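You operate a simulated robot arm through the tools that you are given. There is no shell and no other tool. Be economical: measure what you need, move in short steps, check, and stop when the job is done.

You run a simulated two-armed robot. Do the job below in one go: nothing can be reset, and whatever is moved stays where it is left.

Task
Take the green wrench and put it on the middle shelf of the red cart. Take the yellow sleeve on the middle shelf of the red cart and put it away on the taped area of the steel bench. Take the brass ring and leave it on the blue disc. Fetch the steel tray and set it on the top of the tool bench. Fetch the grey round nut and set it on the green disc. Open the right bench drawer, put the blue shim in the inside of the right bench drawer and shut the drawer again. Do these in any order.

Only the result counts: the job must be done as asked and must still hold three seconds after the hand-in. Knocking over, shifting, dropping, spilling or breaking anything else fails it.

Robot
Two 7-joint arms with two-finger parallel grippers on one trunk, on a base that drives. Base frame: it is fixed to the floor where the robot stands at the start and does not move with it; the origin is under the middle of the robot, x ahead of it, y to its left, z up. Units: m, degrees, N and s.
The left shoulder is at the start at [0.05, 0.161, 1.173], the right one opposite. With the tool pointing down near the work surface each hand reaches from about 0.1 to 0.3 m from the robot's upright axis, wherever it stands, measured 20 degrees to its own side. Places, roughly: blue disc (10x10x1 cm) [4.4, 0.3, 0.8]; blue shim [-0.75, 1.75, 0.75]; brass ring (5x5x2 cm) [0.6, 0.5, 0.8]; green disc (10x10x1 cm) [0.6, 0.3, 0.4]; green wrench (27x6x15 cm) [0.6, -0.1, 0.9]; grey round nut (5x5x2 cm) [-0.9, -1.3, 0.9]; inside of the right bench drawer [-1, 1.9, 0.7]; middle shelf of the red cart [0.6, 0.3, 0.4]; right bench drawer [-0.9, 1.9, 0.7]; steel tray (15x17x4 cm) [-0.8, 0.1, 0.9]; taped area of the steel bench [3.6, -0.2, 0.8]; top of the tool bench [-1, 1.5, 0.9]; yellow sleeve (4x4x3 cm) [0.5, 0.2, 0.4]. Payload 3.43 kg a hand.
Tool frame (each hand has its own): the origin (TCP) lies between the finger pads and is the grasp point; the fingertips stand 0.03 m ahead of it; z points along the fingers, y is the line along which they close. Largest opening 0.094 m; finger width 0.028, thickness 0.01; the body of the gripper, 0.05 by 0.096 m, starts 0.055 m behind the TCP.
Orientation is told as [roll, pitch, yaw] about the base's x, y, z axes, in that order, counted from this pose: with the fingers straight down and closing along the base's y, the tool's x points along the base's -x, its y along +y and its z along -z.

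Tools
- The arms move only by the tool drive_tool. It takes "left_moves", "right_moves" or both (then of equal length, played together; a hand with none holds still); each is a list of rows, each a list of 7 numbers: the turn, a rotation vector about the base's x, y, z in units of 8 degrees (1.0 is 8 degrees), then the shift along the base's x, y, z in units of 30 mm (1.0 is 30 mm), then the finger opening in cm, from 0 to 9.4. In form: [[wx, wy, wz, tx, ty, tz, jaw], ...]. A call has 1 to 8 rows; each row shifts and turns the commanded pose from where the row before left it. A call with a number of a shift or a turn outside -1 to 1 is refused whole. Rows are played at 5 a second. More than 0.05 m and 8.6 degrees between two rows, or a gripper value outside its range, and nothing of the call is played. Where a pose cannot be reached the arm comes as near as it can. A force on the tool above 40 N (or 10 N above the force at the start of the call, whichever is more), or a blocked arm, ends the call early, and 0.2 s more pass. The fingers move at their own pace (about 0.045 m/s each) and stop on an object; they squeeze with about 37 N. The grip force told is the motor's: it shows also when the fingers shut on nothing. Time passes only in rows, and 0.2 s behind the last, so rows that do not move let the fingers close. The reply holds the time, the measured pose of the TCP, the force on the tool along the base axes, the opening and the grip force, in the units named above and with some noise, with the torque about the TCP (base axes, N m) and any sound that the robot's microphone picked up.
- Cameras (640 x 400 px; columns grow to the right, rows downward): "scene" is now at [0.0525, 0.0743, 1.2719]; the picture's right is [0.99, -0.17, 0.00], its down [-0.13, -0.78, -0.61] and it looks along [0.10, 0.60, -0.79] (base axes); focal length 214 px, centre (320, 200). "left" rides on the left gripper at [0.076, -0.014, -0.102] in its tool frame; the picture's right is [0.18, 0.98, 0.00], its down [-0.75, 0.14, -0.64] and it looks along [-0.63, 0.12, 0.77] (tool axes); focal length 243 px, centre (320, 200). "right" rides on the right gripper at [0.076, 0.014, -0.103] in its tool frame; the picture's right is [-0.18, 0.98, 0.00], its down [-0.75, -0.14, -0.64] and it looks along [-0.63, -0.12, 0.77] (tool axes); focal length 243 px, centre (320, 200). There is no depth. A picture from a camera that has moved, and an enlarged one, comes with that camera's place and axes in the base frame and with its lens.
- camera(camera): a new picture of that camera. No time passes.
- slide_trunk(by): slides the trunk up (or, below 0, down) by that many m; the arms and the scene camera ride with it, the base frame stays. It gives what a move gives, with no picture.
- steer(legs): drives the robot by 1 to 6 legs, each [ahead, left, turn to the left] in m, m and degrees, along the robot's own axes; the way and the turn of a leg run together, so that a leg with both is an arc; at most 1.5 m and 180 degrees a leg. The arms and the cameras ride along, it lands a little off, and it stops where it bumps. It gives what a move gives.
- pan_tilt(pan, tilt): turns the head with the scene camera to pan (to the left, within 80 degrees either way) and tilt (down, from -29 to 69), counted from straight ahead of the robot. It gives what a move gives.
- enlarge(camera, box): a new picture of the part [left, top, right, bottom] of that camera's present view, enlarged. No time passes.
- close_job(): hands the job in; it is judged then, once.

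Work in short steps. Places have to be worked out from the pictures, the camera data and where the tool is seen: move nearer, look again, correct. Check each grasp and each placing, and mend what went wrong. You have 207 turns and 210 pictures in all, those below and enlarged ones among them. Open the grippers and draw the arms clear of the work before you hand the job in, unless the task says otherwise; then end with one line.

The tools are called after "Call:" as name(argument=value, ...) on one line, values as JSON. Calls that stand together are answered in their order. drive_tool: Moves the arms, as the interface text tells. Its arguments: {"type":"object","properties":{"left_moves":{"type":"array","items":{"type":"array","items":{"type":"number"}}},"right_moves":{"type":"array","items":{"type":"array","items":{"type":"number"}}}},"required":[]} The other tools are called the same way: slide_trunk (by) slides the trunk up or down; steer (legs) drives the base; pan_tilt (pan, tilt) turns the head that bears the scene camera; camera (camera) takes a picture; enlarge (camera, box) takes an enlarged picture of a part of a camera's view; close_job () hands the job in.

At the start:

```text
clock: 0.0
left_position: [0.2553, 0.3214, 1.1585]
left_tool_rot: [-0.1, 0.1, 0.0]
left_ft_force: [0.2, -0.3, -0.3]
left_torque: [0.01, -0.01, -0.03]
left_width: 0.0937
left_finger_force: 0.0
right_position: [0.3475, 0.0208, 1.1358]
right_tool_rot: [0.0, 0.0, 0.0]
right_ft_force: [0.1, 0.5, 0.5]
right_torque: [-0.02, -0.06, 0.01]
right_width: 0.094
right_finger_force: 0.1
trunk travel left (down, up): [-0.2, 0.067]
robot x, y, heading: [0.0004, 0.0003, 0.1]
head pan, tilt: [80.2, 52.3]
```

scene: 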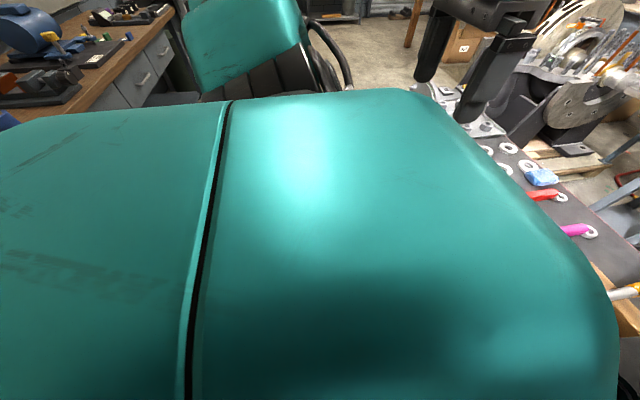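
right: 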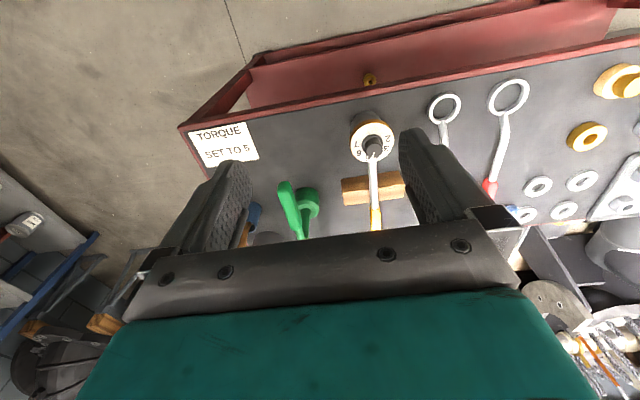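
left: 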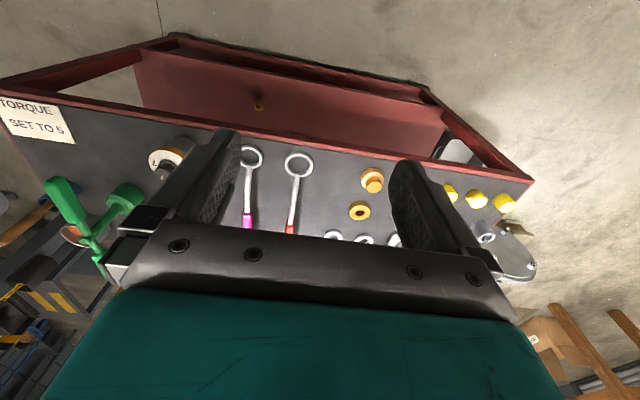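

I'll first look ahead with the head camera to see the red cart.

Call:
pan_tilt(pan=20, tilt=45)

Call:
camera(camera="scene")

```text
clock: 1.3
left_position: [0.2552, 0.3198, 1.1582]
left_tool_rot: [0.0, 0.0, 0.1]
left_ft_force: [-0.4, -0.1, -0.8]
left_torque: [-0.03, 0.01, 0.0]
left_width: 0.0942
left_finger_force: 0.0
right_position: [0.3465, 0.0198, 1.1366]
right_tool_rot: [0.0, -0.1, -0.1]
right_ft_force: [0.2, -0.2, -0.2]
right_torque: [0.0, 0.0, 0.01]
right_width: 0.0939
right_finger_force: 0.1
trunk travel left (down, up): [-0.2, 0.067]
robot x, y, heading: [0.0006, -0.0004, 0.2]
head pan, tilt: [20.0, 45.0]
```

```text
206 pictures are left
camera scene: at [0.1162, 0.0285, 1.282], right [0.34, -0.94, 0.0], down [-0.66, -0.24, -0.71], along [0.66, 0.24, -0.71], focal length 214 px, centre (320, 200)
```

scene: 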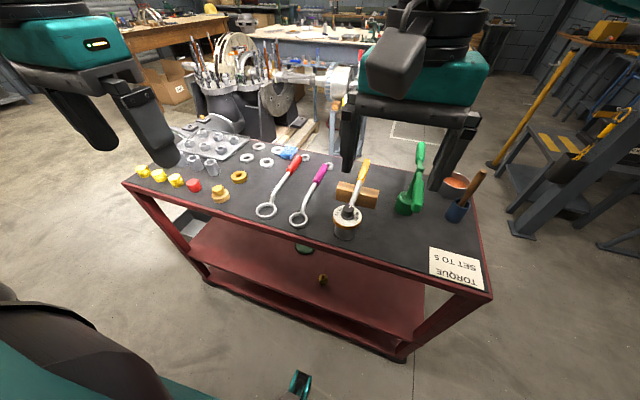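

The red cart stands ahead, with the green wrench on the top right. I'll enlarge the top and the shelf.

Call:
enlarge(camera="scene", box=[110, 120, 310, 245])

Call:
enlarge(camera="scene", box=[300, 130, 500, 255])

Call:
enlarge(camera="scene", box=[200, 220, 400, 345])

```text
3.20 times, centred on (210, 182) of scene
camera zoom: at [0.1162, 0.0285, 1.282], right [0.34, -0.94, 0.0], down [-0.66, -0.24, -0.71], along [0.66, 0.24, -0.71], focal length 686 px, centre (672, 256)
```

zoom: 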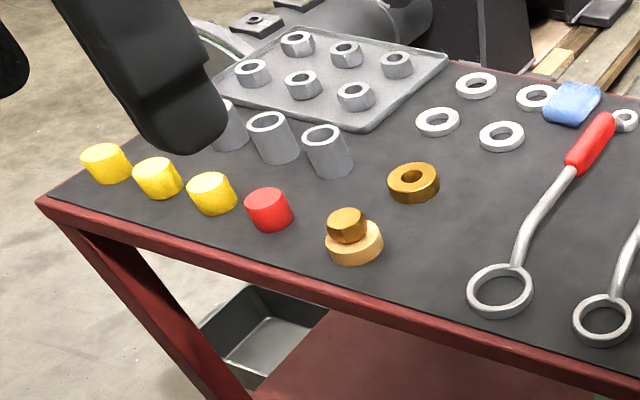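

```text
3.20 times, centred on (400, 192) of scene
camera zoom: at [0.1162, 0.0285, 1.282], right [0.34, -0.94, 0.0], down [-0.66, -0.24, -0.71], along [0.66, 0.24, -0.71], focal length 686 px, centre (64, 224)
```

zoom: 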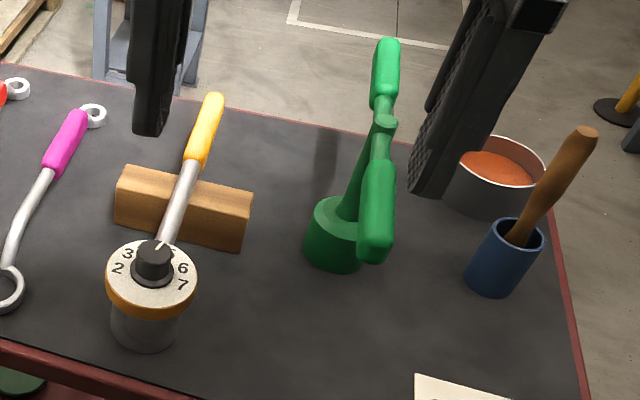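

```text
3.20 times, centred on (300, 282) of scene
camera zoom: at [0.1162, 0.0285, 1.282], right [0.34, -0.94, 0.0], down [-0.66, -0.24, -0.71], along [0.66, 0.24, -0.71], focal length 686 px, centre (384, -64)
```

zoom: 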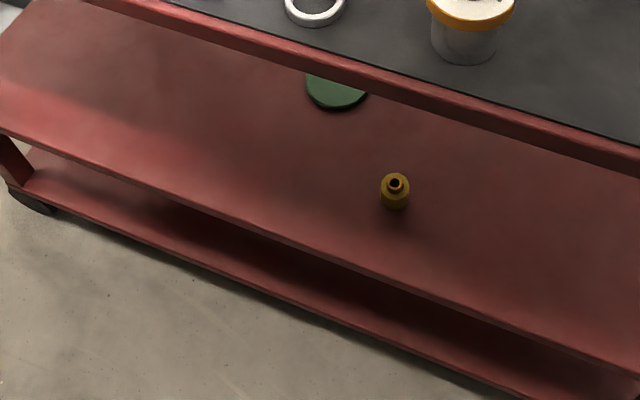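

The cart top spans about x 0.42–0.85 and y -0.27–0.87. I'll look to the left, to the right and at the far bench before moving, so that I can plan.

Call:
enlarge(camera="scene", box=[200, 0, 440, 150])

Call:
steer(legs=[[0, 0, 150]])

Call:
pan_tilt(pan=0, tilt=25)

Call:
camera(camera="scene")

```text
2.67 times, centred on (320, 75) of scene
camera zoom: at [0.1162, 0.0285, 1.282], right [0.34, -0.94, 0.0], down [-0.66, -0.24, -0.71], along [0.66, 0.24, -0.71], focal length 572 px, centre (320, 533)
```

zoom: 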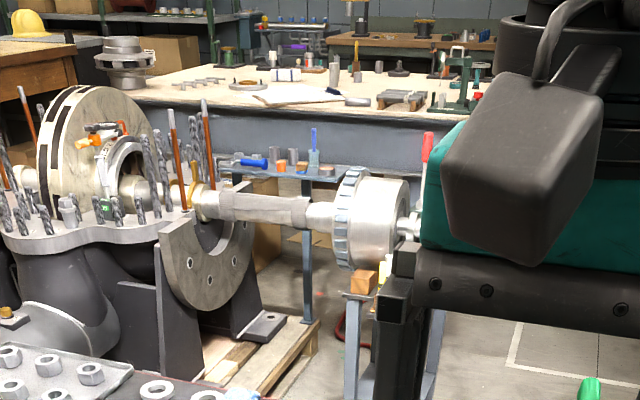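

```text
clock: 7.9
left_position: [-0.38, -0.1522, 1.1595]
left_tool_rot: [0.0, -0.1, 150.3]
left_ft_force: [0.8, -0.4, 0.1]
left_torque: [0.0, -0.01, 0.0]
left_width: 0.0943
left_finger_force: 0.0
right_position: [-0.3113, 0.1542, 1.1381]
right_tool_rot: [-0.1, 0.0, 150.3]
right_ft_force: [0.0, -0.3, -0.8]
right_torque: [-0.04, 0.0, -0.01]
right_width: 0.0941
right_finger_force: 0.0
trunk travel left (down, up): [-0.2, 0.067]
robot x, y, heading: [0.0014, 0.0019, 150.1]
head pan, tilt: [20.0, 45.0]
```

```text
clock: 8.7
left_position: [-0.3804, -0.1517, 1.1578]
left_tool_rot: [0.0, 0.0, 150.3]
left_ft_force: [-0.1, 0.2, -0.4]
left_torque: [0.0, 0.03, 0.0]
left_width: 0.0939
left_finger_force: 0.0
right_position: [-0.3119, 0.1538, 1.1371]
right_tool_rot: [0.0, 0.1, 150.3]
right_ft_force: [-0.1, -0.7, 0.6]
right_torque: [0.02, 0.01, 0.03]
right_width: 0.0941
right_finger_force: 0.0
trunk travel left (down, up): [-0.2, 0.067]
robot x, y, heading: [0.0029, 0.0045, 150.3]
head pan, tilt: [0.0, 25.0]
```

```text
201 pictures are left
camera scene: at [-0.115, 0.0661, 1.3125], right [0.5, 0.87, 0.0], down [0.37, -0.21, -0.91], along [-0.79, 0.45, -0.42], focal length 214 px, centre (320, 200)
```

scene: 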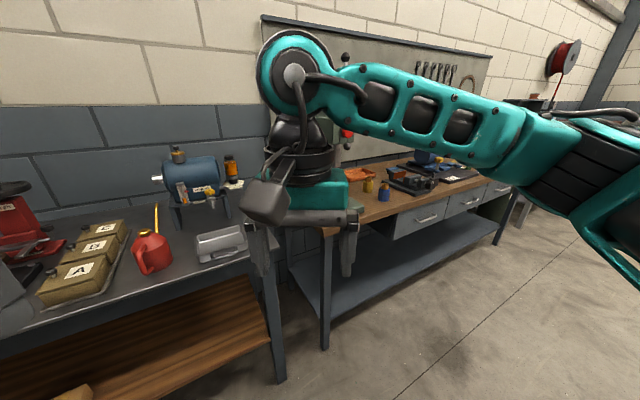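

The tool bench with its drawers is on the right and the grey bench with the steel tray on the left. I'll pan to both.

Call:
pan_tilt(pan=40, tilt=25)

Call:
camera(camera="scene")

Call:
pan_tilt(pan=-40, tilt=25)

Call:
camera(camera="scene")

```text
clock: 9.8
left_position: [-0.3808, -0.153, 1.1579]
left_tool_rot: [0.1, 0.1, 150.3]
left_ft_force: [0.1, 1.1, -0.4]
left_torque: [-0.01, -0.02, 0.0]
left_width: 0.094
left_finger_force: 0.0
right_position: [-0.3111, 0.1544, 1.1369]
right_tool_rot: [0.0, -0.1, 150.3]
right_ft_force: [0.0, 0.7, -0.3]
right_torque: [0.01, -0.01, 0.0]
right_width: 0.0941
right_finger_force: 0.1
trunk travel left (down, up): [-0.2, 0.067]
robot x, y, heading: [-0.0016, -0.0003, 150.4]
head pan, tilt: [40.0, 25.0]
```

```text
200 pictures are left
camera scene: at [-0.1256, 0.0041, 1.3125], right [-0.18, 0.98, 0.0], down [0.42, 0.07, -0.91], along [-0.89, -0.16, -0.42], focal length 214 px, centre (320, 200)
```

scene: 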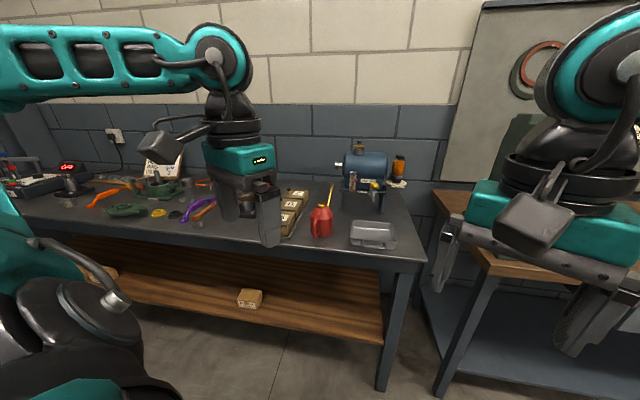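

```text
clock: 11.3
left_position: [-0.3808, -0.1518, 1.1579]
left_tool_rot: [0.0, 0.0, 150.3]
left_ft_force: [0.0, -1.0, 0.4]
left_torque: [-0.01, 0.04, 0.01]
left_width: 0.0944
left_finger_force: 0.0
right_position: [-0.3097, 0.1529, 1.1364]
right_tool_rot: [0.0, 0.0, 150.3]
right_ft_force: [0.1, 0.1, 0.6]
right_torque: [0.0, 0.03, -0.05]
right_width: 0.0939
right_finger_force: 0.1
trunk travel left (down, up): [-0.2, 0.067]
robot x, y, heading: [-0.0004, -0.0006, 150.2]
head pan, tilt: [-40.0, 25.0]
```

```text
199 pictures are left
camera scene: at [-0.0669, 0.1068, 1.3125], right [0.94, 0.35, 0.0], down [0.15, -0.4, -0.91], along [-0.31, 0.85, -0.42], focal length 214 px, centre (320, 200)
```

scene: 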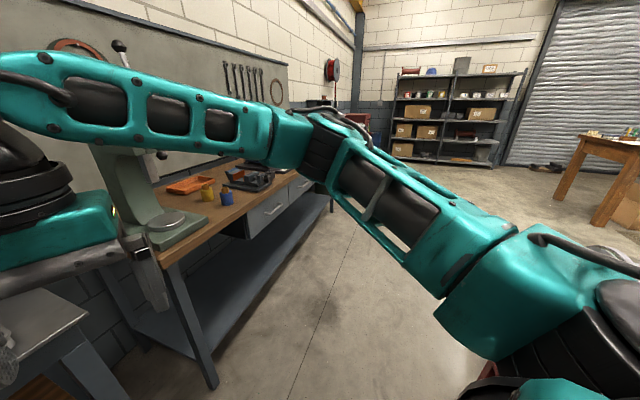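

The tray sits at about [-0.84, 0.08] and the bench's front edge is at x≈-0.71. I'll face it squarely, move nearer and look down.

Call:
steer(legs=[[0, 0, 30], [0.22, -0.12, 0]])

Call:
pan_tilt(pan=0, tilt=45)

Call:
camera(camera="scene")

Call:
camera(camera="right")

```text
clock: 14.6
left_position: [-0.4734, -0.2053, 1.158]
left_tool_rot: [-0.1, 0.0, -179.5]
left_ft_force: [0.0, 0.9, 0.2]
left_torque: [0.0, -0.01, -0.02]
left_width: 0.0942
left_finger_force: 0.0
right_position: [-0.567, 0.0947, 1.1368]
right_tool_rot: [0.0, 0.0, -179.6]
right_ft_force: [-0.9, 0.1, 0.5]
right_torque: [-0.03, -0.01, 0.04]
right_width: 0.0941
right_finger_force: 0.1
trunk travel left (down, up): [-0.2, 0.067]
robot x, y, heading: [-0.2196, 0.1158, -179.5]
head pan, tilt: [-40.0, 25.0]
```

```text
clock: 15.7
left_position: [-0.4747, -0.2055, 1.158]
left_tool_rot: [-0.1, 0.0, -179.5]
left_ft_force: [0.5, 0.5, 0.9]
left_torque: [-0.05, 0.01, -0.03]
left_width: 0.094
left_finger_force: 0.2
right_position: [-0.568, 0.0939, 1.1372]
right_tool_rot: [0.0, 0.0, -179.5]
right_ft_force: [0.8, -0.4, 0.4]
right_torque: [0.0, 0.01, -0.02]
right_width: 0.0941
right_finger_force: 0.0
trunk travel left (down, up): [-0.2, 0.067]
robot x, y, heading: [-0.2201, 0.1166, -179.4]
head pan, tilt: [0.0, 45.0]
```

```text
198 pictures are left
camera scene: at [-0.3425, 0.117, 1.282], right [-0.01, 1.0, 0.0], down [0.71, 0.01, -0.71], along [-0.71, -0.01, -0.71], focal length 214 px, centre (320, 200)
```

scene: 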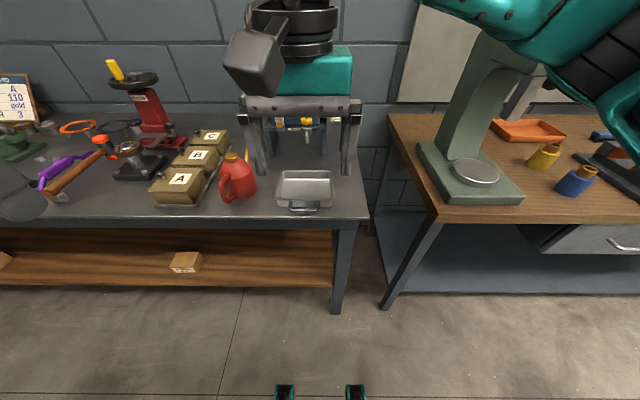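

```text
197 pictures are left
camera right: at [-0.4904, 0.0812, 1.2395], right [-0.18, -0.98, 0.0], down [-0.75, 0.14, 0.64], along [-0.63, 0.11, -0.77], focal length 243 px, centre (320, 200)
```

right: 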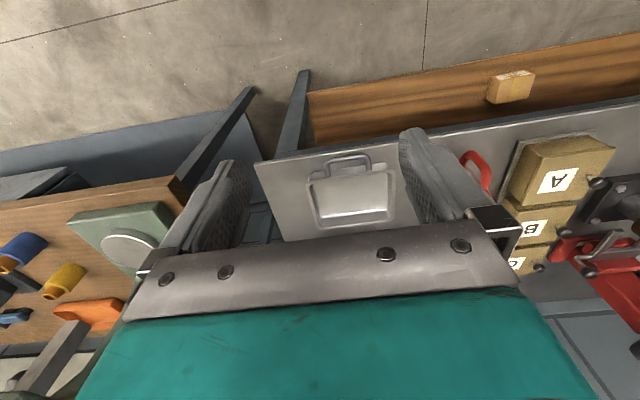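

Enlarging the tray to see its walls and handle.

Call:
enlarge(camera="scene", box=[240, 150, 360, 225])

Call:
enlarge(camera="right", box=[270, 130, 430, 230])

```text
5.33 times, centred on (300, 188) of scene
camera zoom: at [-0.3425, 0.117, 1.282], right [-0.01, 1.0, 0.0], down [0.71, 0.01, -0.71], along [-0.71, -0.01, -0.71], focal length 1144 px, centre (427, 267)
```

zoom: 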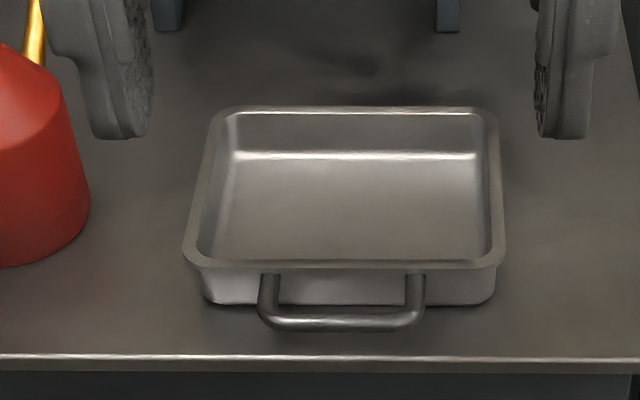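

```text
4.00 times, centred on (350, 180) of right
camera zoom: at [-0.4904, 0.0812, 1.2395], right [-0.18, -0.98, 0.0], down [-0.75, 0.14, 0.64], along [-0.63, 0.11, -0.77], focal length 970 px, centre (200, 280)
```

zoom: 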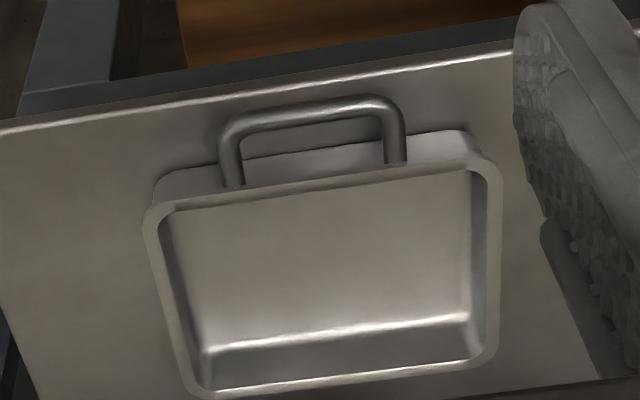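

The tray has a bar handle on its front side, so I'll grip the bar and front wall together with the right hand, closing along x. First I'll move nearer with the tray on my right.

Call:
steer(legs=[[0.2, 0.145, 0]])

Call:
drive_tool(right_moves=[[0, 0, 1, 0, 0, 0, 9.4], [0, 0, 1, 0, 0, 0, 9.4], [0, 0, 1, 0, 0, 0, 9.4], [0, 0, 1, 0, 0, 0, 9.4], [0, 0, 1, 0, 0, 0, 9.4], [0, 0, 1, 0, 0, 0, 9.4], [0, 0, 1, 0, 0, 0, 9.4], [0, 0, 1, 0, 0, 0, 9.4]])

Call:
camera(camera="scene")

```text
clock: 17.6
left_position: [-0.6632, -0.347, 1.1586]
left_tool_rot: [-0.1, 0.0, -179.9]
left_ft_force: [0.0, 0.4, 0.1]
left_torque: [-0.02, 0.0, 0.0]
left_width: 0.0937
left_finger_force: 0.0
right_position: [-0.7538, -0.0468, 1.1371]
right_tool_rot: [0.0, 0.0, -179.8]
right_ft_force: [0.5, 0.5, 1.1]
right_torque: [-0.01, 0.02, -0.01]
right_width: 0.0941
right_finger_force: 0.0
trunk travel left (down, up): [-0.2, 0.067]
robot x, y, heading: [-0.4087, -0.0264, -179.8]
head pan, tilt: [0.0, 45.0]
stopped in leg 1: the robot was blocked; the commanded pose is now the measured one
```

```text
clock: 19.4
left_position: [-0.6632, -0.3478, 1.1572]
left_tool_rot: [-0.1, 0.0, -179.8]
left_ft_force: [-0.3, 0.2, -0.4]
left_torque: [0.01, 0.03, 0.0]
left_width: 0.0941
left_finger_force: 0.1
right_position: [-0.7554, -0.0472, 1.1366]
right_tool_rot: [0.0, -0.1, -115.7]
right_ft_force: [0.4, -0.3, 0.3]
right_torque: [0.0, 0.02, -0.01]
right_width: 0.0942
right_finger_force: 0.0
trunk travel left (down, up): [-0.2, 0.067]
robot x, y, heading: [-0.4093, -0.0221, -179.4]
head pan, tilt: [0.0, 45.0]
```

```text
194 pictures are left
camera scene: at [-0.5303, -0.0252, 1.282], right [0.0, 1.0, 0.0], down [0.71, 0.0, -0.71], along [-0.71, 0.0, -0.71], focal length 214 px, centre (320, 200)
```

scene: 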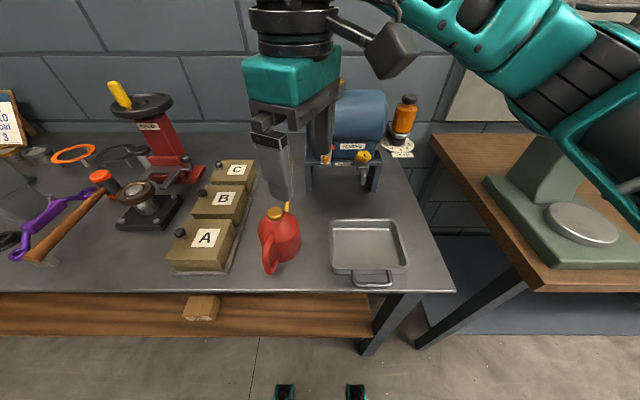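

The base touches the bench at x=-0.41. I'll finish the turn, move the hand over the handle side and then take a closer look.

Call:
drive_tool(right_moves=[[0, 0, 1, 0, 1, 0, 9.4], [0, 0, 1, 0, 1, 0, 9.4], [0, 0, 1, 0, 1, 0, 9.4], [0, 0, 0.2, 0, 1, 0, 9.4]])

Call:
enlarge(camera="scene", box=[300, 200, 460, 300])

Call:
camera(camera="right")

```text
clock: 20.4
left_position: [-0.6632, -0.346, 1.1583]
left_tool_rot: [0.0, 0.0, -179.7]
left_ft_force: [-0.3, 0.6, 1.0]
left_torque: [-0.03, 0.02, 0.0]
left_width: 0.0939
left_finger_force: 0.1
right_position: [-0.7232, 0.0596, 1.1341]
right_tool_rot: [-0.2, 0.0, -90.2]
right_ft_force: [-0.1, 0.1, 0.1]
right_torque: [0.02, -0.01, 0.02]
right_width: 0.0942
right_finger_force: 0.1
right hand out of reach, approached as far as the arm can: row 3, 4
trunk travel left (down, up): [-0.2, 0.067]
robot x, y, heading: [-0.4099, -0.0289, -179.9]
head pan, tilt: [0.0, 45.0]
```

```text
4.00 times, centred on (380, 250) of scene
camera zoom: at [-0.5303, -0.0247, 1.282], right [0.0, 1.0, 0.0], down [0.71, 0.0, -0.71], along [-0.71, 0.0, -0.71], focal length 858 px, centre (80, 0)
```

zoom: 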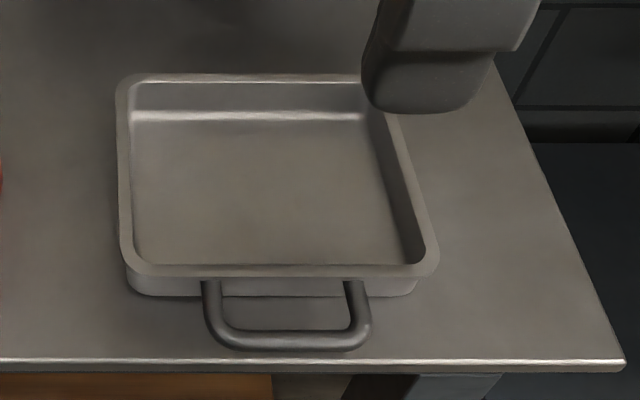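

```text
192 pictures are left
camera right: at [-0.7078, 0.137, 1.2368], right [0.98, -0.19, 0.0], down [-0.14, -0.75, 0.64], along [-0.12, -0.63, -0.77], focal length 243 px, centre (320, 200)
```

right: 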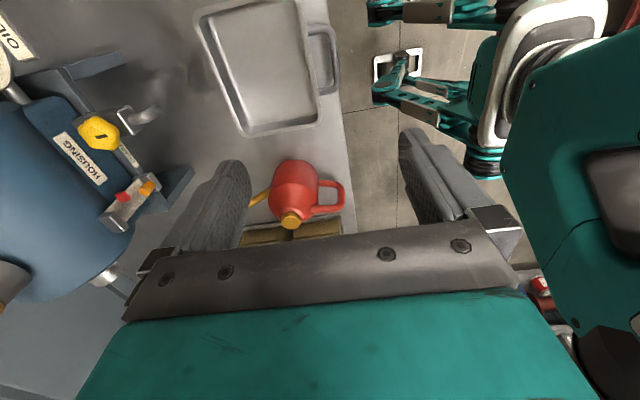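

Two views together give a rim height of about 0.885, the front rim at x≈-0.737 and the bar at x≈-0.71, y≈0.076. I'll bring the hand back over x=-0.723 and lower it.

Call:
drive_tool(right_moves=[[0, 0, 0, 1, 0.1, 0, 9.4], [0, 0, 0, 0.07, 0, -1, 9.4], [0, 0, 0, 0, 0, -1, 9.4], [0, 0, 0, 0, 0, -1, 9.4], [0, 0, 0, 0, 0, -1, 9.4], [0, 0, 0, 0, 0, -1, 9.4]])

Call:
camera(camera="right")

Call:
camera(camera="scene")

```text
clock: 21.9
left_position: [-0.6628, -0.3472, 1.159]
left_tool_rot: [-0.1, 0.0, -179.8]
left_ft_force: [-0.9, 0.4, 0.5]
left_torque: [-0.01, -0.03, -0.03]
left_width: 0.094
left_finger_force: 0.0
right_position: [-0.6904, 0.0641, 0.9851]
right_tool_rot: [0.0, -0.1, -90.2]
right_ft_force: [0.0, -0.3, 0.6]
right_torque: [-0.01, 0.04, -0.03]
right_width: 0.0938
right_finger_force: 0.0
trunk travel left (down, up): [-0.2, 0.067]
robot x, y, heading: [-0.4072, -0.0242, -179.5]
head pan, tilt: [0.0, 45.0]
```

```text
191 pictures are left
camera right: at [-0.6757, 0.1408, 1.087], right [0.98, -0.19, 0.0], down [-0.14, -0.75, 0.64], along [-0.12, -0.63, -0.77], focal length 243 px, centre (320, 200)
```

right: 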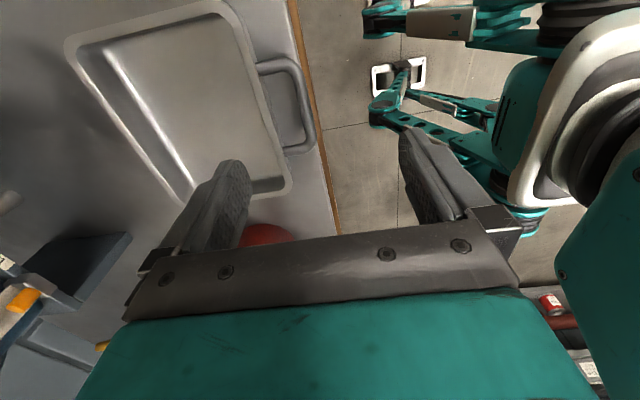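

```text
190 pictures are left
camera scene: at [-0.5303, -0.0251, 1.282], right [0.0, 1.0, 0.0], down [0.71, 0.0, -0.71], along [-0.71, 0.0, -0.71], focal length 214 px, centre (320, 200)
```

scene: 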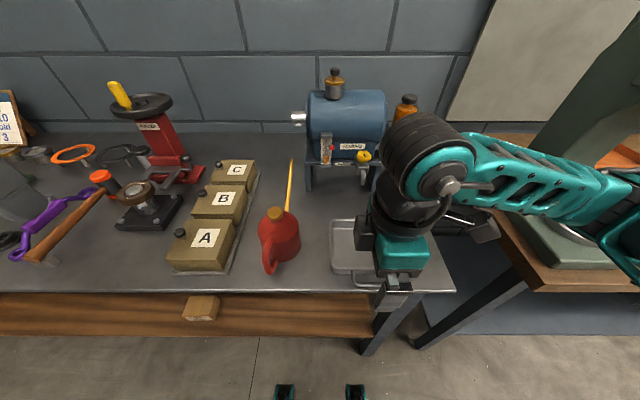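

The hand camera confirms the bar at [-0.704, 0.074] and the wall at x≈-0.73. I'll shift to x=-0.718, y=0.075 and go down to z≈0.893.

Call:
drive_tool(right_moves=[[0, 0, 0, -0.9, 0.37, 0, 9.4], [0, 0, 0, 0, 0, -1, 9.4], [0, 0, 0, 0, 0, -1, 9.4], [0, 0, 0, 0, 0, -0.5, 9.4], [0, 0, 0, 0, 0, -0.5, 9.4], [0, 0, 0, 0, 0, 0, 9.4]])

Call:
camera(camera="right")

```text
clock: 23.2
left_position: [-0.6636, -0.3471, 1.1581]
left_tool_rot: [-0.2, 0.0, -179.8]
left_ft_force: [-0.7, -0.6, 0.0]
left_torque: [0.02, 0.01, -0.01]
left_width: 0.0938
left_finger_force: 0.1
right_position: [-0.7006, 0.0678, 0.8937]
right_tool_rot: [0.0, 0.0, -90.3]
right_ft_force: [0.2, 0.3, 0.2]
right_torque: [0.02, -0.01, 0.03]
right_width: 0.0939
right_finger_force: 0.0
right hand out of reach, approached as far as the arm can: row 1
trunk travel left (down, up): [-0.2, 0.067]
robot x, y, heading: [-0.4111, -0.0279, -179.8]
head pan, tilt: [0.0, 45.0]
```

```text
189 pictures are left
camera right: at [-0.6853, 0.1439, 0.9967], right [0.98, -0.19, 0.0], down [-0.14, -0.75, 0.64], along [-0.12, -0.63, -0.77], focal length 243 px, centre (320, 200)
```

right: 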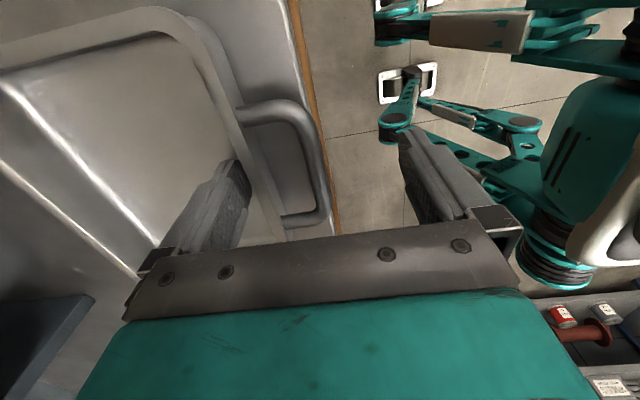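

The hand stopped 1.7 cm short in x, but the inner finger is already inside the tray. I'll nudge further toward -x.

Call:
drive_tool(right_moves=[[0, 0, 0, -0.55, 0.2, 0, 9.4], [0, 0, 0, 0, 0, 0, 9.4]])

```text
clock: 23.9
left_position: [-0.6636, -0.3461, 1.1586]
left_tool_rot: [0.0, 0.1, -179.9]
left_ft_force: [0.4, 0.1, 0.7]
left_torque: [-0.04, -0.01, 0.02]
left_width: 0.0938
left_finger_force: 0.0
right_position: [-0.7172, 0.0735, 0.8942]
right_tool_rot: [0.0, 0.0, -90.4]
right_ft_force: [0.1, 0.0, 0.0]
right_torque: [-0.01, -0.02, -0.02]
right_width: 0.0939
right_finger_force: 0.0
trunk travel left (down, up): [-0.2, 0.067]
robot x, y, heading: [-0.4062, -0.0265, -179.8]
head pan, tilt: [0.0, 45.0]
```

Reached. I'll lower by another centimetre and close.

Call:
drive_tool(right_moves=[[0, 0, 0, 0, 0, -0.3, 9.4], [0, 0, 0, 0, 0, 0, 7], [0, 0, 0, 0, 0, 0, 5], [0, 0, 0, 0, 0, 0, 3], [0, 0, 0, 0, 0, 0, 2], [0, 0, 0, 0, 0, 0, 2], [0, 0, 0, 0, 0, 0, 2]])

Call:
camera(camera="right")

```text
clock: 24.2
left_position: [-0.6625, -0.3455, 1.1564]
left_tool_rot: [-0.1, 0.0, -179.9]
left_ft_force: [0.0, 0.4, 0.9]
left_torque: [-0.04, 0.02, -0.01]
left_width: 0.0943
left_finger_force: 0.1
right_position: [-0.7194, 0.0728, 0.893]
right_tool_rot: [-0.8, 0.1, -90.4]
right_ft_force: [6.5, 4.9, 19.2]
right_torque: [0.11, 0.71, -0.18]
right_width: 0.0904
right_finger_force: 0.1
trunk travel left (down, up): [-0.2, 0.067]
robot x, y, heading: [-0.4104, -0.03, -179.8]
head pan, tilt: [0.0, 45.0]
stopped in row 1 (right hand): the force on the tool passed its limit at 50 N (the readings are from after the stop); the commanded pose is now the measured one
```

```text
188 pictures are left
camera right: at [-0.7019, 0.1503, 0.9957], right [0.98, -0.19, -0.01], down [-0.14, -0.75, 0.64], along [-0.13, -0.63, -0.77], focal length 243 px, centre (320, 200)
```

right: 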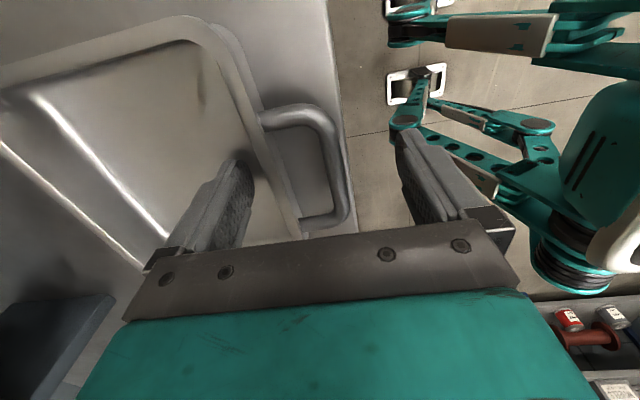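

The inner fingertip touched the tray floor (z≈0.863). I'll raise a few millimetres and close.

Call:
drive_tool(right_moves=[[0.1, 0, 0, 0, 0, 0.15, 9], [0, 0, 0, 0, 0, 0, 7], [0, 0, 0, 0, 0, 0, 5], [0, 0, 0, 0, 0, 0, 3], [0, 0, 0, 0, 0, 0, 2], [0, 0, 0, 0, 0, 0, 2], [0, 0, 0, 0, 0, 0, 2]])

Call:
camera(camera="right")

```text
clock: 25.8
left_position: [-0.6645, -0.3467, 1.1574]
left_tool_rot: [0.0, -0.1, -179.9]
left_ft_force: [0.3, -0.8, 0.2]
left_torque: [0.03, -0.04, -0.02]
left_width: 0.094
left_finger_force: 0.1
right_position: [-0.719, 0.0736, 0.8973]
right_tool_rot: [-0.8, 0.9, -90.4]
right_ft_force: [-0.6, -1.1, 0.6]
right_torque: [-0.06, -0.13, 0.05]
right_width: 0.0407
right_finger_force: 36.8
trunk travel left (down, up): [-0.2, 0.067]
robot x, y, heading: [-0.4049, -0.0263, -180.0]
head pan, tilt: [0.0, 45.0]
```

```text
187 pictures are left
camera right: at [-0.703, 0.1488, 0.9995], right [0.98, -0.19, -0.01], down [-0.14, -0.76, 0.63], along [-0.13, -0.62, -0.78], focal length 243 px, centre (320, 200)
```

right: 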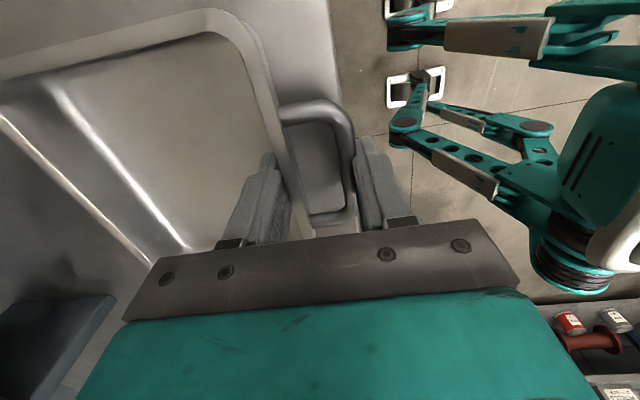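

Gripped on a 4.1 cm span of wall plus bar. I'll lift and check.

Call:
drive_tool(right_moves=[[0, 0, 0, 0, 0, 0.5, 2], [0, 0, 0, 0, 0, 1, 2], [0, 0, 0, 0, 0, 1, 2], [0, 0, 0, 0, 0, 1, 2], [0, 0, 0, 0, 0, 0.5, 2]])

Call:
camera(camera="right")

Call:
camera(camera="scene")

```text
clock: 27.0
left_position: [-0.664, -0.3472, 1.1584]
left_tool_rot: [-0.1, 0.1, -179.9]
left_ft_force: [0.7, -0.3, 0.7]
left_torque: [-0.02, -0.01, 0.0]
left_width: 0.094
left_finger_force: 0.1
right_position: [-0.7197, 0.073, 0.9107]
right_tool_rot: [-0.7, 0.9, -90.5]
right_ft_force: [0.5, -0.4, -3.5]
right_torque: [-0.01, -0.19, 0.0]
right_width: 0.041
right_finger_force: 36.7
right hand out of reach, approached as far as the arm can: row 2, 3, 4, 5
trunk travel left (down, up): [-0.2, 0.067]
robot x, y, heading: [-0.4075, -0.028, -180.1]
head pan, tilt: [0.0, 45.0]
```

```text
186 pictures are left
camera right: at [-0.703, 0.1491, 1.0149], right [0.98, -0.19, -0.01], down [-0.14, -0.76, 0.63], along [-0.13, -0.62, -0.78], focal length 243 px, centre (320, 200)
```

right: 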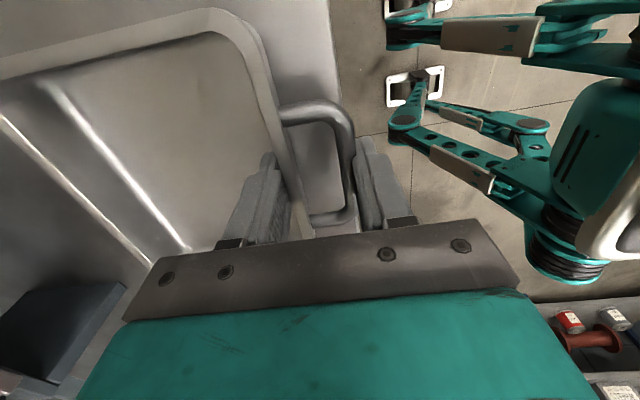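

```text
185 pictures are left
camera scene: at [-0.5305, -0.025, 1.2819], right [0.0, 1.0, 0.0], down [0.71, 0.0, -0.71], along [-0.71, 0.0, -0.71], focal length 214 px, centre (320, 200)
```

scene: 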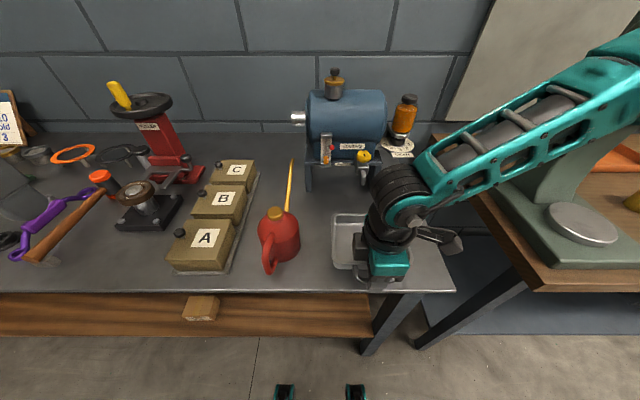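

It's held (about 0.35 kg) and barely lifted because the arm is at its limit. I'll raise the trunk and then back the robot off.

Call:
slide_trunk(by=0.06)

Call:
steer(legs=[[-0.4, 0, 0]])

Call:
camera(camera="scene")

```text
clock: 28.0
left_position: [-0.6636, -0.3458, 1.2186]
left_tool_rot: [-0.1, 0.0, -179.9]
left_ft_force: [0.4, -0.5, 0.6]
left_torque: [-0.03, 0.0, -0.01]
left_width: 0.0939
left_finger_force: 0.0
right_position: [-0.7188, 0.0727, 0.9708]
right_tool_rot: [-0.7, 0.9, -90.4]
right_ft_force: [-0.2, -1.0, -4.0]
right_torque: [-0.02, -0.19, 0.02]
right_width: 0.0408
right_finger_force: 36.8
trunk travel left (down, up): [-0.26, 0.007]
robot x, y, heading: [-0.4046, -0.026, -179.8]
head pan, tilt: [0.0, 45.0]
```

```text
clock: 30.5
left_position: [-0.2635, -0.3447, 1.2187]
left_tool_rot: [-0.1, 0.0, 180.0]
left_ft_force: [0.1, 0.7, 0.3]
left_torque: [0.01, -0.01, -0.01]
left_width: 0.094
left_finger_force: 0.1
right_position: [-0.3176, 0.0752, 0.9718]
right_tool_rot: [-0.7, 0.9, -90.7]
right_ft_force: [0.8, 0.4, -2.6]
right_torque: [-0.01, -0.19, 0.01]
right_width: 0.041
right_finger_force: 37.3
trunk travel left (down, up): [-0.26, 0.007]
robot x, y, heading: [-0.0079, -0.0235, 179.8]
head pan, tilt: [0.0, 45.0]
```

```text
184 pictures are left
camera scene: at [-0.1295, -0.0244, 1.342], right [0.0, 1.0, 0.0], down [0.71, 0.0, -0.71], along [-0.71, 0.0, -0.71], focal length 214 px, centre (320, 200)
```

scene: 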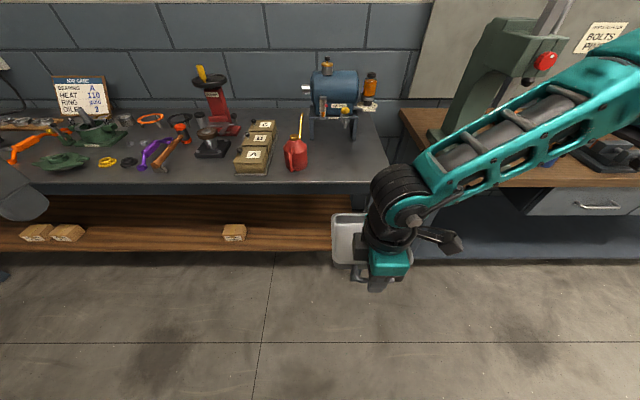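

The tray is carried level. I'll strafe along to the tool bench and look at it.

Call:
steer(legs=[[0, -1.35, 0]])

Call:
pan_tilt(pan=0, tilt=35)

Call:
camera(camera="scene")

```text
clock: 42.5
left_position: [-0.2596, 1.0028, 1.2177]
left_tool_rot: [-0.1, 0.1, 179.3]
left_ft_force: [-0.1, 0.3, 0.4]
left_torque: [-0.02, -0.02, 0.02]
left_width: 0.094
left_finger_force: 0.1
right_position: [-0.3084, 1.4231, 0.971]
right_tool_rot: [-0.7, 0.9, -91.3]
right_ft_force: [0.8, -0.3, -3.1]
right_torque: [-0.01, -0.21, 0.01]
right_width: 0.0409
right_finger_force: 37.3
trunk travel left (down, up): [-0.26, 0.007]
robot x, y, heading: [0.0003, 1.3211, 179.2]
head pan, tilt: [0.0, 45.0]
```

```text
clock: 43.3
left_position: [-0.2589, 1.003, 1.2167]
left_tool_rot: [-0.2, -0.1, 179.3]
left_ft_force: [0.2, -0.8, 0.8]
left_torque: [0.0, 0.04, -0.01]
left_width: 0.0941
left_finger_force: 0.0
right_position: [-0.3085, 1.4245, 0.9716]
right_tool_rot: [-0.8, 1.1, -91.2]
right_ft_force: [0.6, -0.4, -1.7]
right_torque: [-0.03, -0.18, 0.02]
right_width: 0.0408
right_finger_force: 36.9
trunk travel left (down, up): [-0.26, 0.007]
robot x, y, heading: [0.0003, 1.3217, 179.2]
head pan, tilt: [0.0, 35.0]
```

```text
183 pictures are left
camera scene: at [-0.1277, 1.3225, 1.3567], right [0.01, 1.0, 0.0], down [0.57, -0.01, -0.82], along [-0.82, 0.01, -0.57], focal length 214 px, centre (320, 200)
```

scene: 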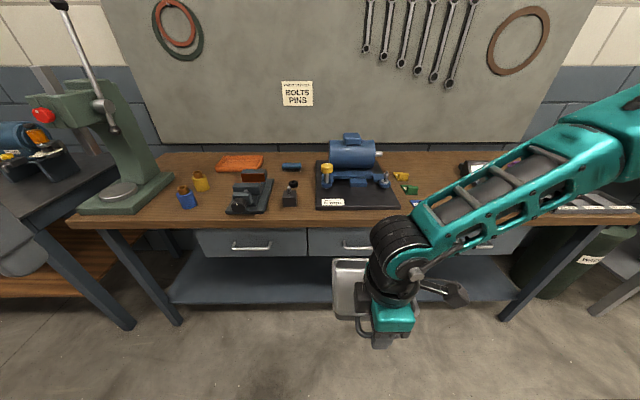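

I see three drawers, with the right one at y≈1.95. I'll enlarge the bench top.

Call:
enlarge(camera="scene", box=[310, 120, 510, 245])

Call:
enlarge(camera="scene", box=[150, 130, 350, 255])

```text
3.20 times, centred on (410, 182) of scene
camera zoom: at [-0.1277, 1.3225, 1.3567], right [0.01, 1.0, 0.0], down [0.57, -0.01, -0.82], along [-0.82, 0.01, -0.57], focal length 686 px, centre (32, 256)
```

zoom: 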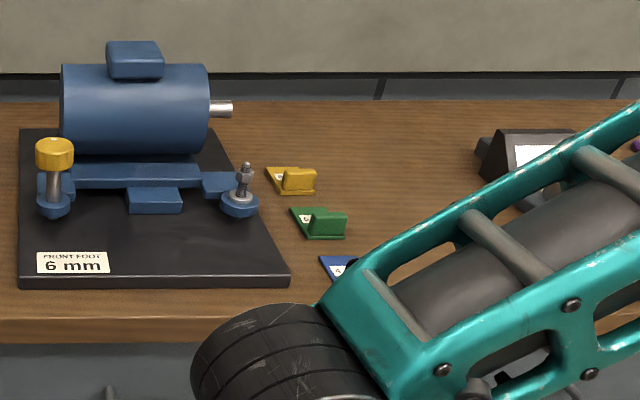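

```text
3.20 times, centred on (250, 192) of scene
camera zoom: at [-0.1277, 1.3225, 1.3567], right [0.01, 1.0, 0.0], down [0.57, -0.01, -0.82], along [-0.82, 0.01, -0.57], focal length 686 px, centre (544, 224)
```

zoom: 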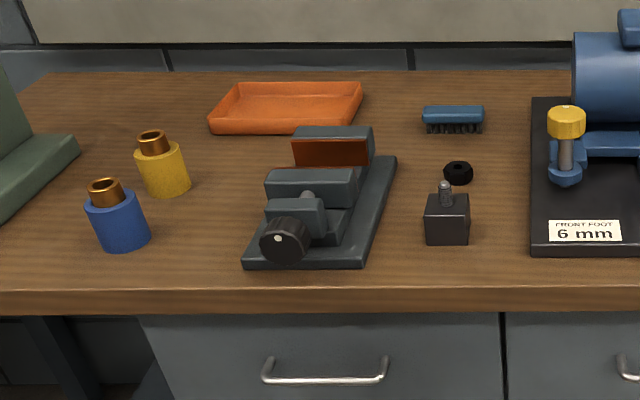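

The shims are wedge blocks on the bench top near y≈1.75. I'll strafe right to see the area beyond them for setting the tray down.

Call:
steer(legs=[[0, -0.45, 0.8]])

Call:
camera(camera="scene")

```text
clock: 47.8
left_position: [-0.2519, 1.4519, 1.2172]
left_tool_rot: [-0.1, 0.0, -179.7]
left_ft_force: [0.9, -0.5, 0.2]
left_torque: [0.02, -0.02, -0.02]
left_width: 0.0939
left_finger_force: 0.1
right_position: [-0.3086, 1.8723, 0.9703]
right_tool_rot: [-0.6, 0.8, -90.4]
right_ft_force: [-0.5, 0.0, -2.7]
right_torque: [0.01, -0.2, 0.0]
right_width: 0.0408
right_finger_force: 37.1
trunk travel left (down, up): [-0.26, 0.007]
robot x, y, heading: [0.0007, 1.7744, -179.4]
head pan, tilt: [0.0, 35.0]
```

```text
180 pictures are left
camera scene: at [-0.1262, 1.7735, 1.3567], right [0.0, 1.0, 0.0], down [0.57, 0.0, -0.82], along [-0.82, 0.0, -0.57], focal length 214 px, centre (320, 200)
```

scene: 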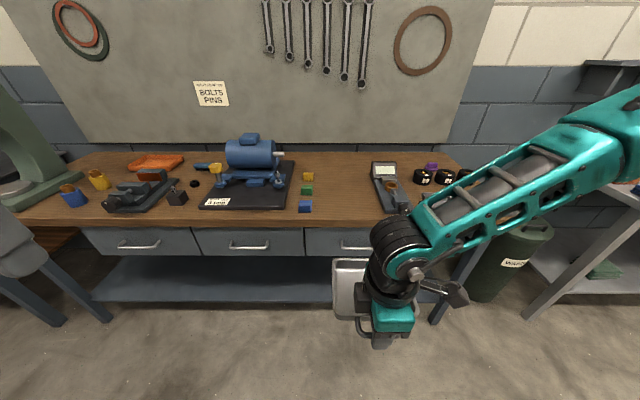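

There's a clear area between the shims (y≤1.76) and the meter (y≥2.0), so I'll put the tray at y≈1.885. I'm driving in with the tray held high.

Call:
steer(legs=[[0.36, -0.01, -0.5]])

Call:
camera(camera="scene")

Call:
camera(camera="right")

```text
clock: 50.1
left_position: [-0.6173, 1.4633, 1.2177]
left_tool_rot: [0.0, 0.1, 179.7]
left_ft_force: [-0.5, -0.1, 0.2]
left_torque: [-0.01, 0.02, 0.01]
left_width: 0.0941
left_finger_force: 0.0
right_position: [-0.6699, 1.885, 0.971]
right_tool_rot: [-0.6, 0.8, -90.8]
right_ft_force: [0.4, 0.0, -3.5]
right_torque: [-0.03, -0.21, 0.0]
right_width: 0.0407
right_finger_force: 37.2
trunk travel left (down, up): [-0.26, 0.007]
robot x, y, heading: [-0.3612, 1.7818, 179.6]
head pan, tilt: [0.0, 35.0]
```

```text
179 pictures are left
camera scene: at [-0.4885, 1.7847, 1.3567], right [0.01, 1.0, 0.0], down [0.57, 0.0, -0.82], along [-0.82, 0.0, -0.57], focal length 214 px, centre (320, 200)
```

scene: 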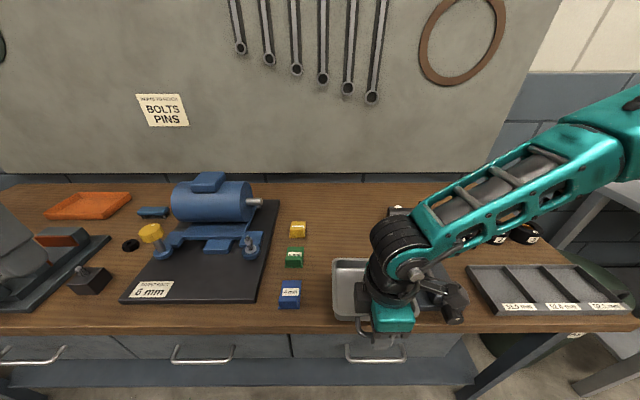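

```text
178 pictures are left
camera right: at [-0.6527, 1.9601, 1.0746], right [0.98, -0.2, -0.01], down [-0.15, -0.76, 0.63], along [-0.14, -0.62, -0.78], focal length 243 px, centre (320, 200)
```

right: 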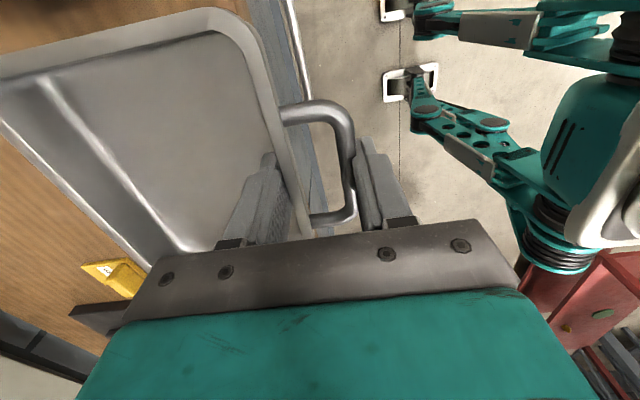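

Tray at y=1.885 fits the gap. I'll drive the last bit in until the tray is over the top.

Call:
steer(legs=[[0.08, 0.005, 0.4]])

```text
clock: 51.1
left_position: [-0.6947, 1.4574, 1.218]
left_tool_rot: [-0.1, 0.0, -180.0]
left_ft_force: [0.2, 0.2, -0.5]
left_torque: [0.0, -0.03, -0.01]
left_width: 0.0939
left_finger_force: 0.1
right_position: [-0.7485, 1.8778, 0.9712]
right_tool_rot: [-0.6, 1.0, -90.6]
right_ft_force: [-1.1, 0.9, -2.5]
right_torque: [0.01, -0.24, 0.03]
right_width: 0.0407
right_finger_force: 36.5
trunk travel left (down, up): [-0.26, 0.007]
robot x, y, heading: [-0.4416, 1.7799, -179.6]
head pan, tilt: [0.0, 35.0]
```

No bump; the TCP is at x=-0.749. Lowering to z≈0.91, then in fine steps until it touches.

Call:
drive_tool(right_moves=[[0, 0, 0, 0, 0, -1, 2], [0, 0, 0, 0, 0, -1, 2], [0, 0, 0, 0, 0, -0.15, 2], [0, 0, 0, 0, 0, -0.1, 2], [0, 0, 0, 0, 0, -0.1, 2], [0, 0, 0, 0, 0, -0.1, 2]])

Call:
camera(camera="scene")

```text
clock: 52.5
left_position: [-0.6944, 1.4564, 1.2188]
left_tool_rot: [-0.1, 0.0, -180.0]
left_ft_force: [0.6, 0.1, 0.1]
left_torque: [0.0, 0.02, 0.02]
left_width: 0.0938
left_finger_force: 0.0
right_position: [-0.7493, 1.8784, 0.8981]
right_tool_rot: [-0.8, 1.0, -90.5]
right_ft_force: [0.1, 0.2, -3.3]
right_torque: [-0.01, -0.21, 0.02]
right_width: 0.0407
right_finger_force: 36.7
trunk travel left (down, up): [-0.26, 0.007]
robot x, y, heading: [-0.4389, 1.7786, -180.0]
head pan, tilt: [0.0, 35.0]
```

```text
177 pictures are left
camera scene: at [-0.5677, 1.779, 1.3567], right [0.0, 1.0, 0.0], down [0.57, 0.0, -0.82], along [-0.82, 0.0, -0.57], focal length 214 px, centre (320, 200)
```

scene: 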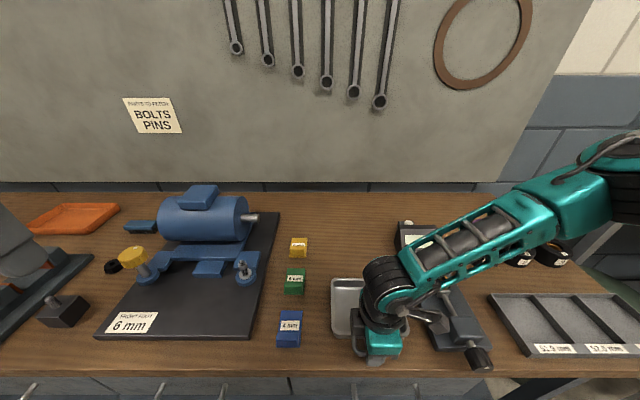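

Still free with margins on both sides. Continuing down in small steps.

Call:
drive_tool(right_moves=[[0, 0, 0, 0, 0, -0.1, 2], [0, 0, 0, 0, 0, -0.1, 2], [0, 0, 0, 0, 0, -0.1, 2], [0, 0, 0, 0, 0, -0.1, 2], [0, 0, 0, 0, 0, -0.1, 2], [0, 0, 0, 0, 0, -0.1, 2]])

```text
clock: 53.3
left_position: [-0.6919, 1.4588, 1.2198]
left_tool_rot: [-0.1, -0.1, 180.0]
left_ft_force: [-0.4, 0.7, 0.6]
left_torque: [0.0, 0.02, -0.02]
left_width: 0.0936
left_finger_force: 0.1
right_position: [-0.7475, 1.8773, 0.8941]
right_tool_rot: [-0.9, 0.9, -90.4]
right_ft_force: [7.8, 5.3, 22.3]
right_torque: [0.13, -0.01, -0.13]
right_width: 0.0401
right_finger_force: 37.3
trunk travel left (down, up): [-0.26, 0.007]
robot x, y, heading: [-0.4355, 1.7808, -179.9]
head pan, tilt: [0.0, 35.0]
stopped in row 3 (right hand): the force on the tool passed its limit at 44 N (the readings are from after the stop); the commanded pose is now the measured one
```

Touched down. I'll ease the pressure, open and rise.

Call:
drive_tool(right_moves=[[0, 0, 0, 0, 0, 0.08, 3.9], [0, 0, 0, 0, 0, 0, 5], [0, 0, 0, 0, 0, 0, 6.5], [0, 0, 0, 0, 0, 0, 6.5], [0, 0, 0, 0, 0, 0.5, 6.5], [0, 0, 0, 0, 0, 0.8, 6.5], [0, 0, 0, 0.3, 0, 1, 6.5], [0, 0, 0, 0.3, 0, 1, 6.5]])

Call:
camera(camera="right")

```text
clock: 55.1
left_position: [-0.6947, 1.458, 1.2182]
left_tool_rot: [-0.2, 0.0, -179.9]
left_ft_force: [-0.3, 0.2, 0.3]
left_torque: [0.0, 0.02, 0.04]
left_width: 0.0943
left_finger_force: 0.0
right_position: [-0.7303, 1.8782, 0.9947]
right_tool_rot: [-0.9, 0.9, -90.6]
right_ft_force: [0.4, -0.2, 0.0]
right_torque: [0.01, 0.0, -0.02]
right_width: 0.0648
right_finger_force: 0.1
trunk travel left (down, up): [-0.26, 0.007]
robot x, y, heading: [-0.4389, 1.7765, -180.0]
head pan, tilt: [0.0, 35.0]
```

```text
176 pictures are left
camera right: at [-0.7135, 1.9532, 1.0983], right [0.98, -0.19, -0.02], down [-0.14, -0.76, 0.63], along [-0.14, -0.62, -0.78], focal length 243 px, centre (320, 200)
```

right: 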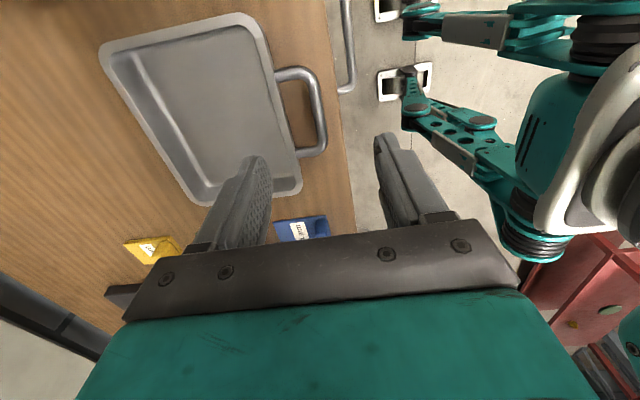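

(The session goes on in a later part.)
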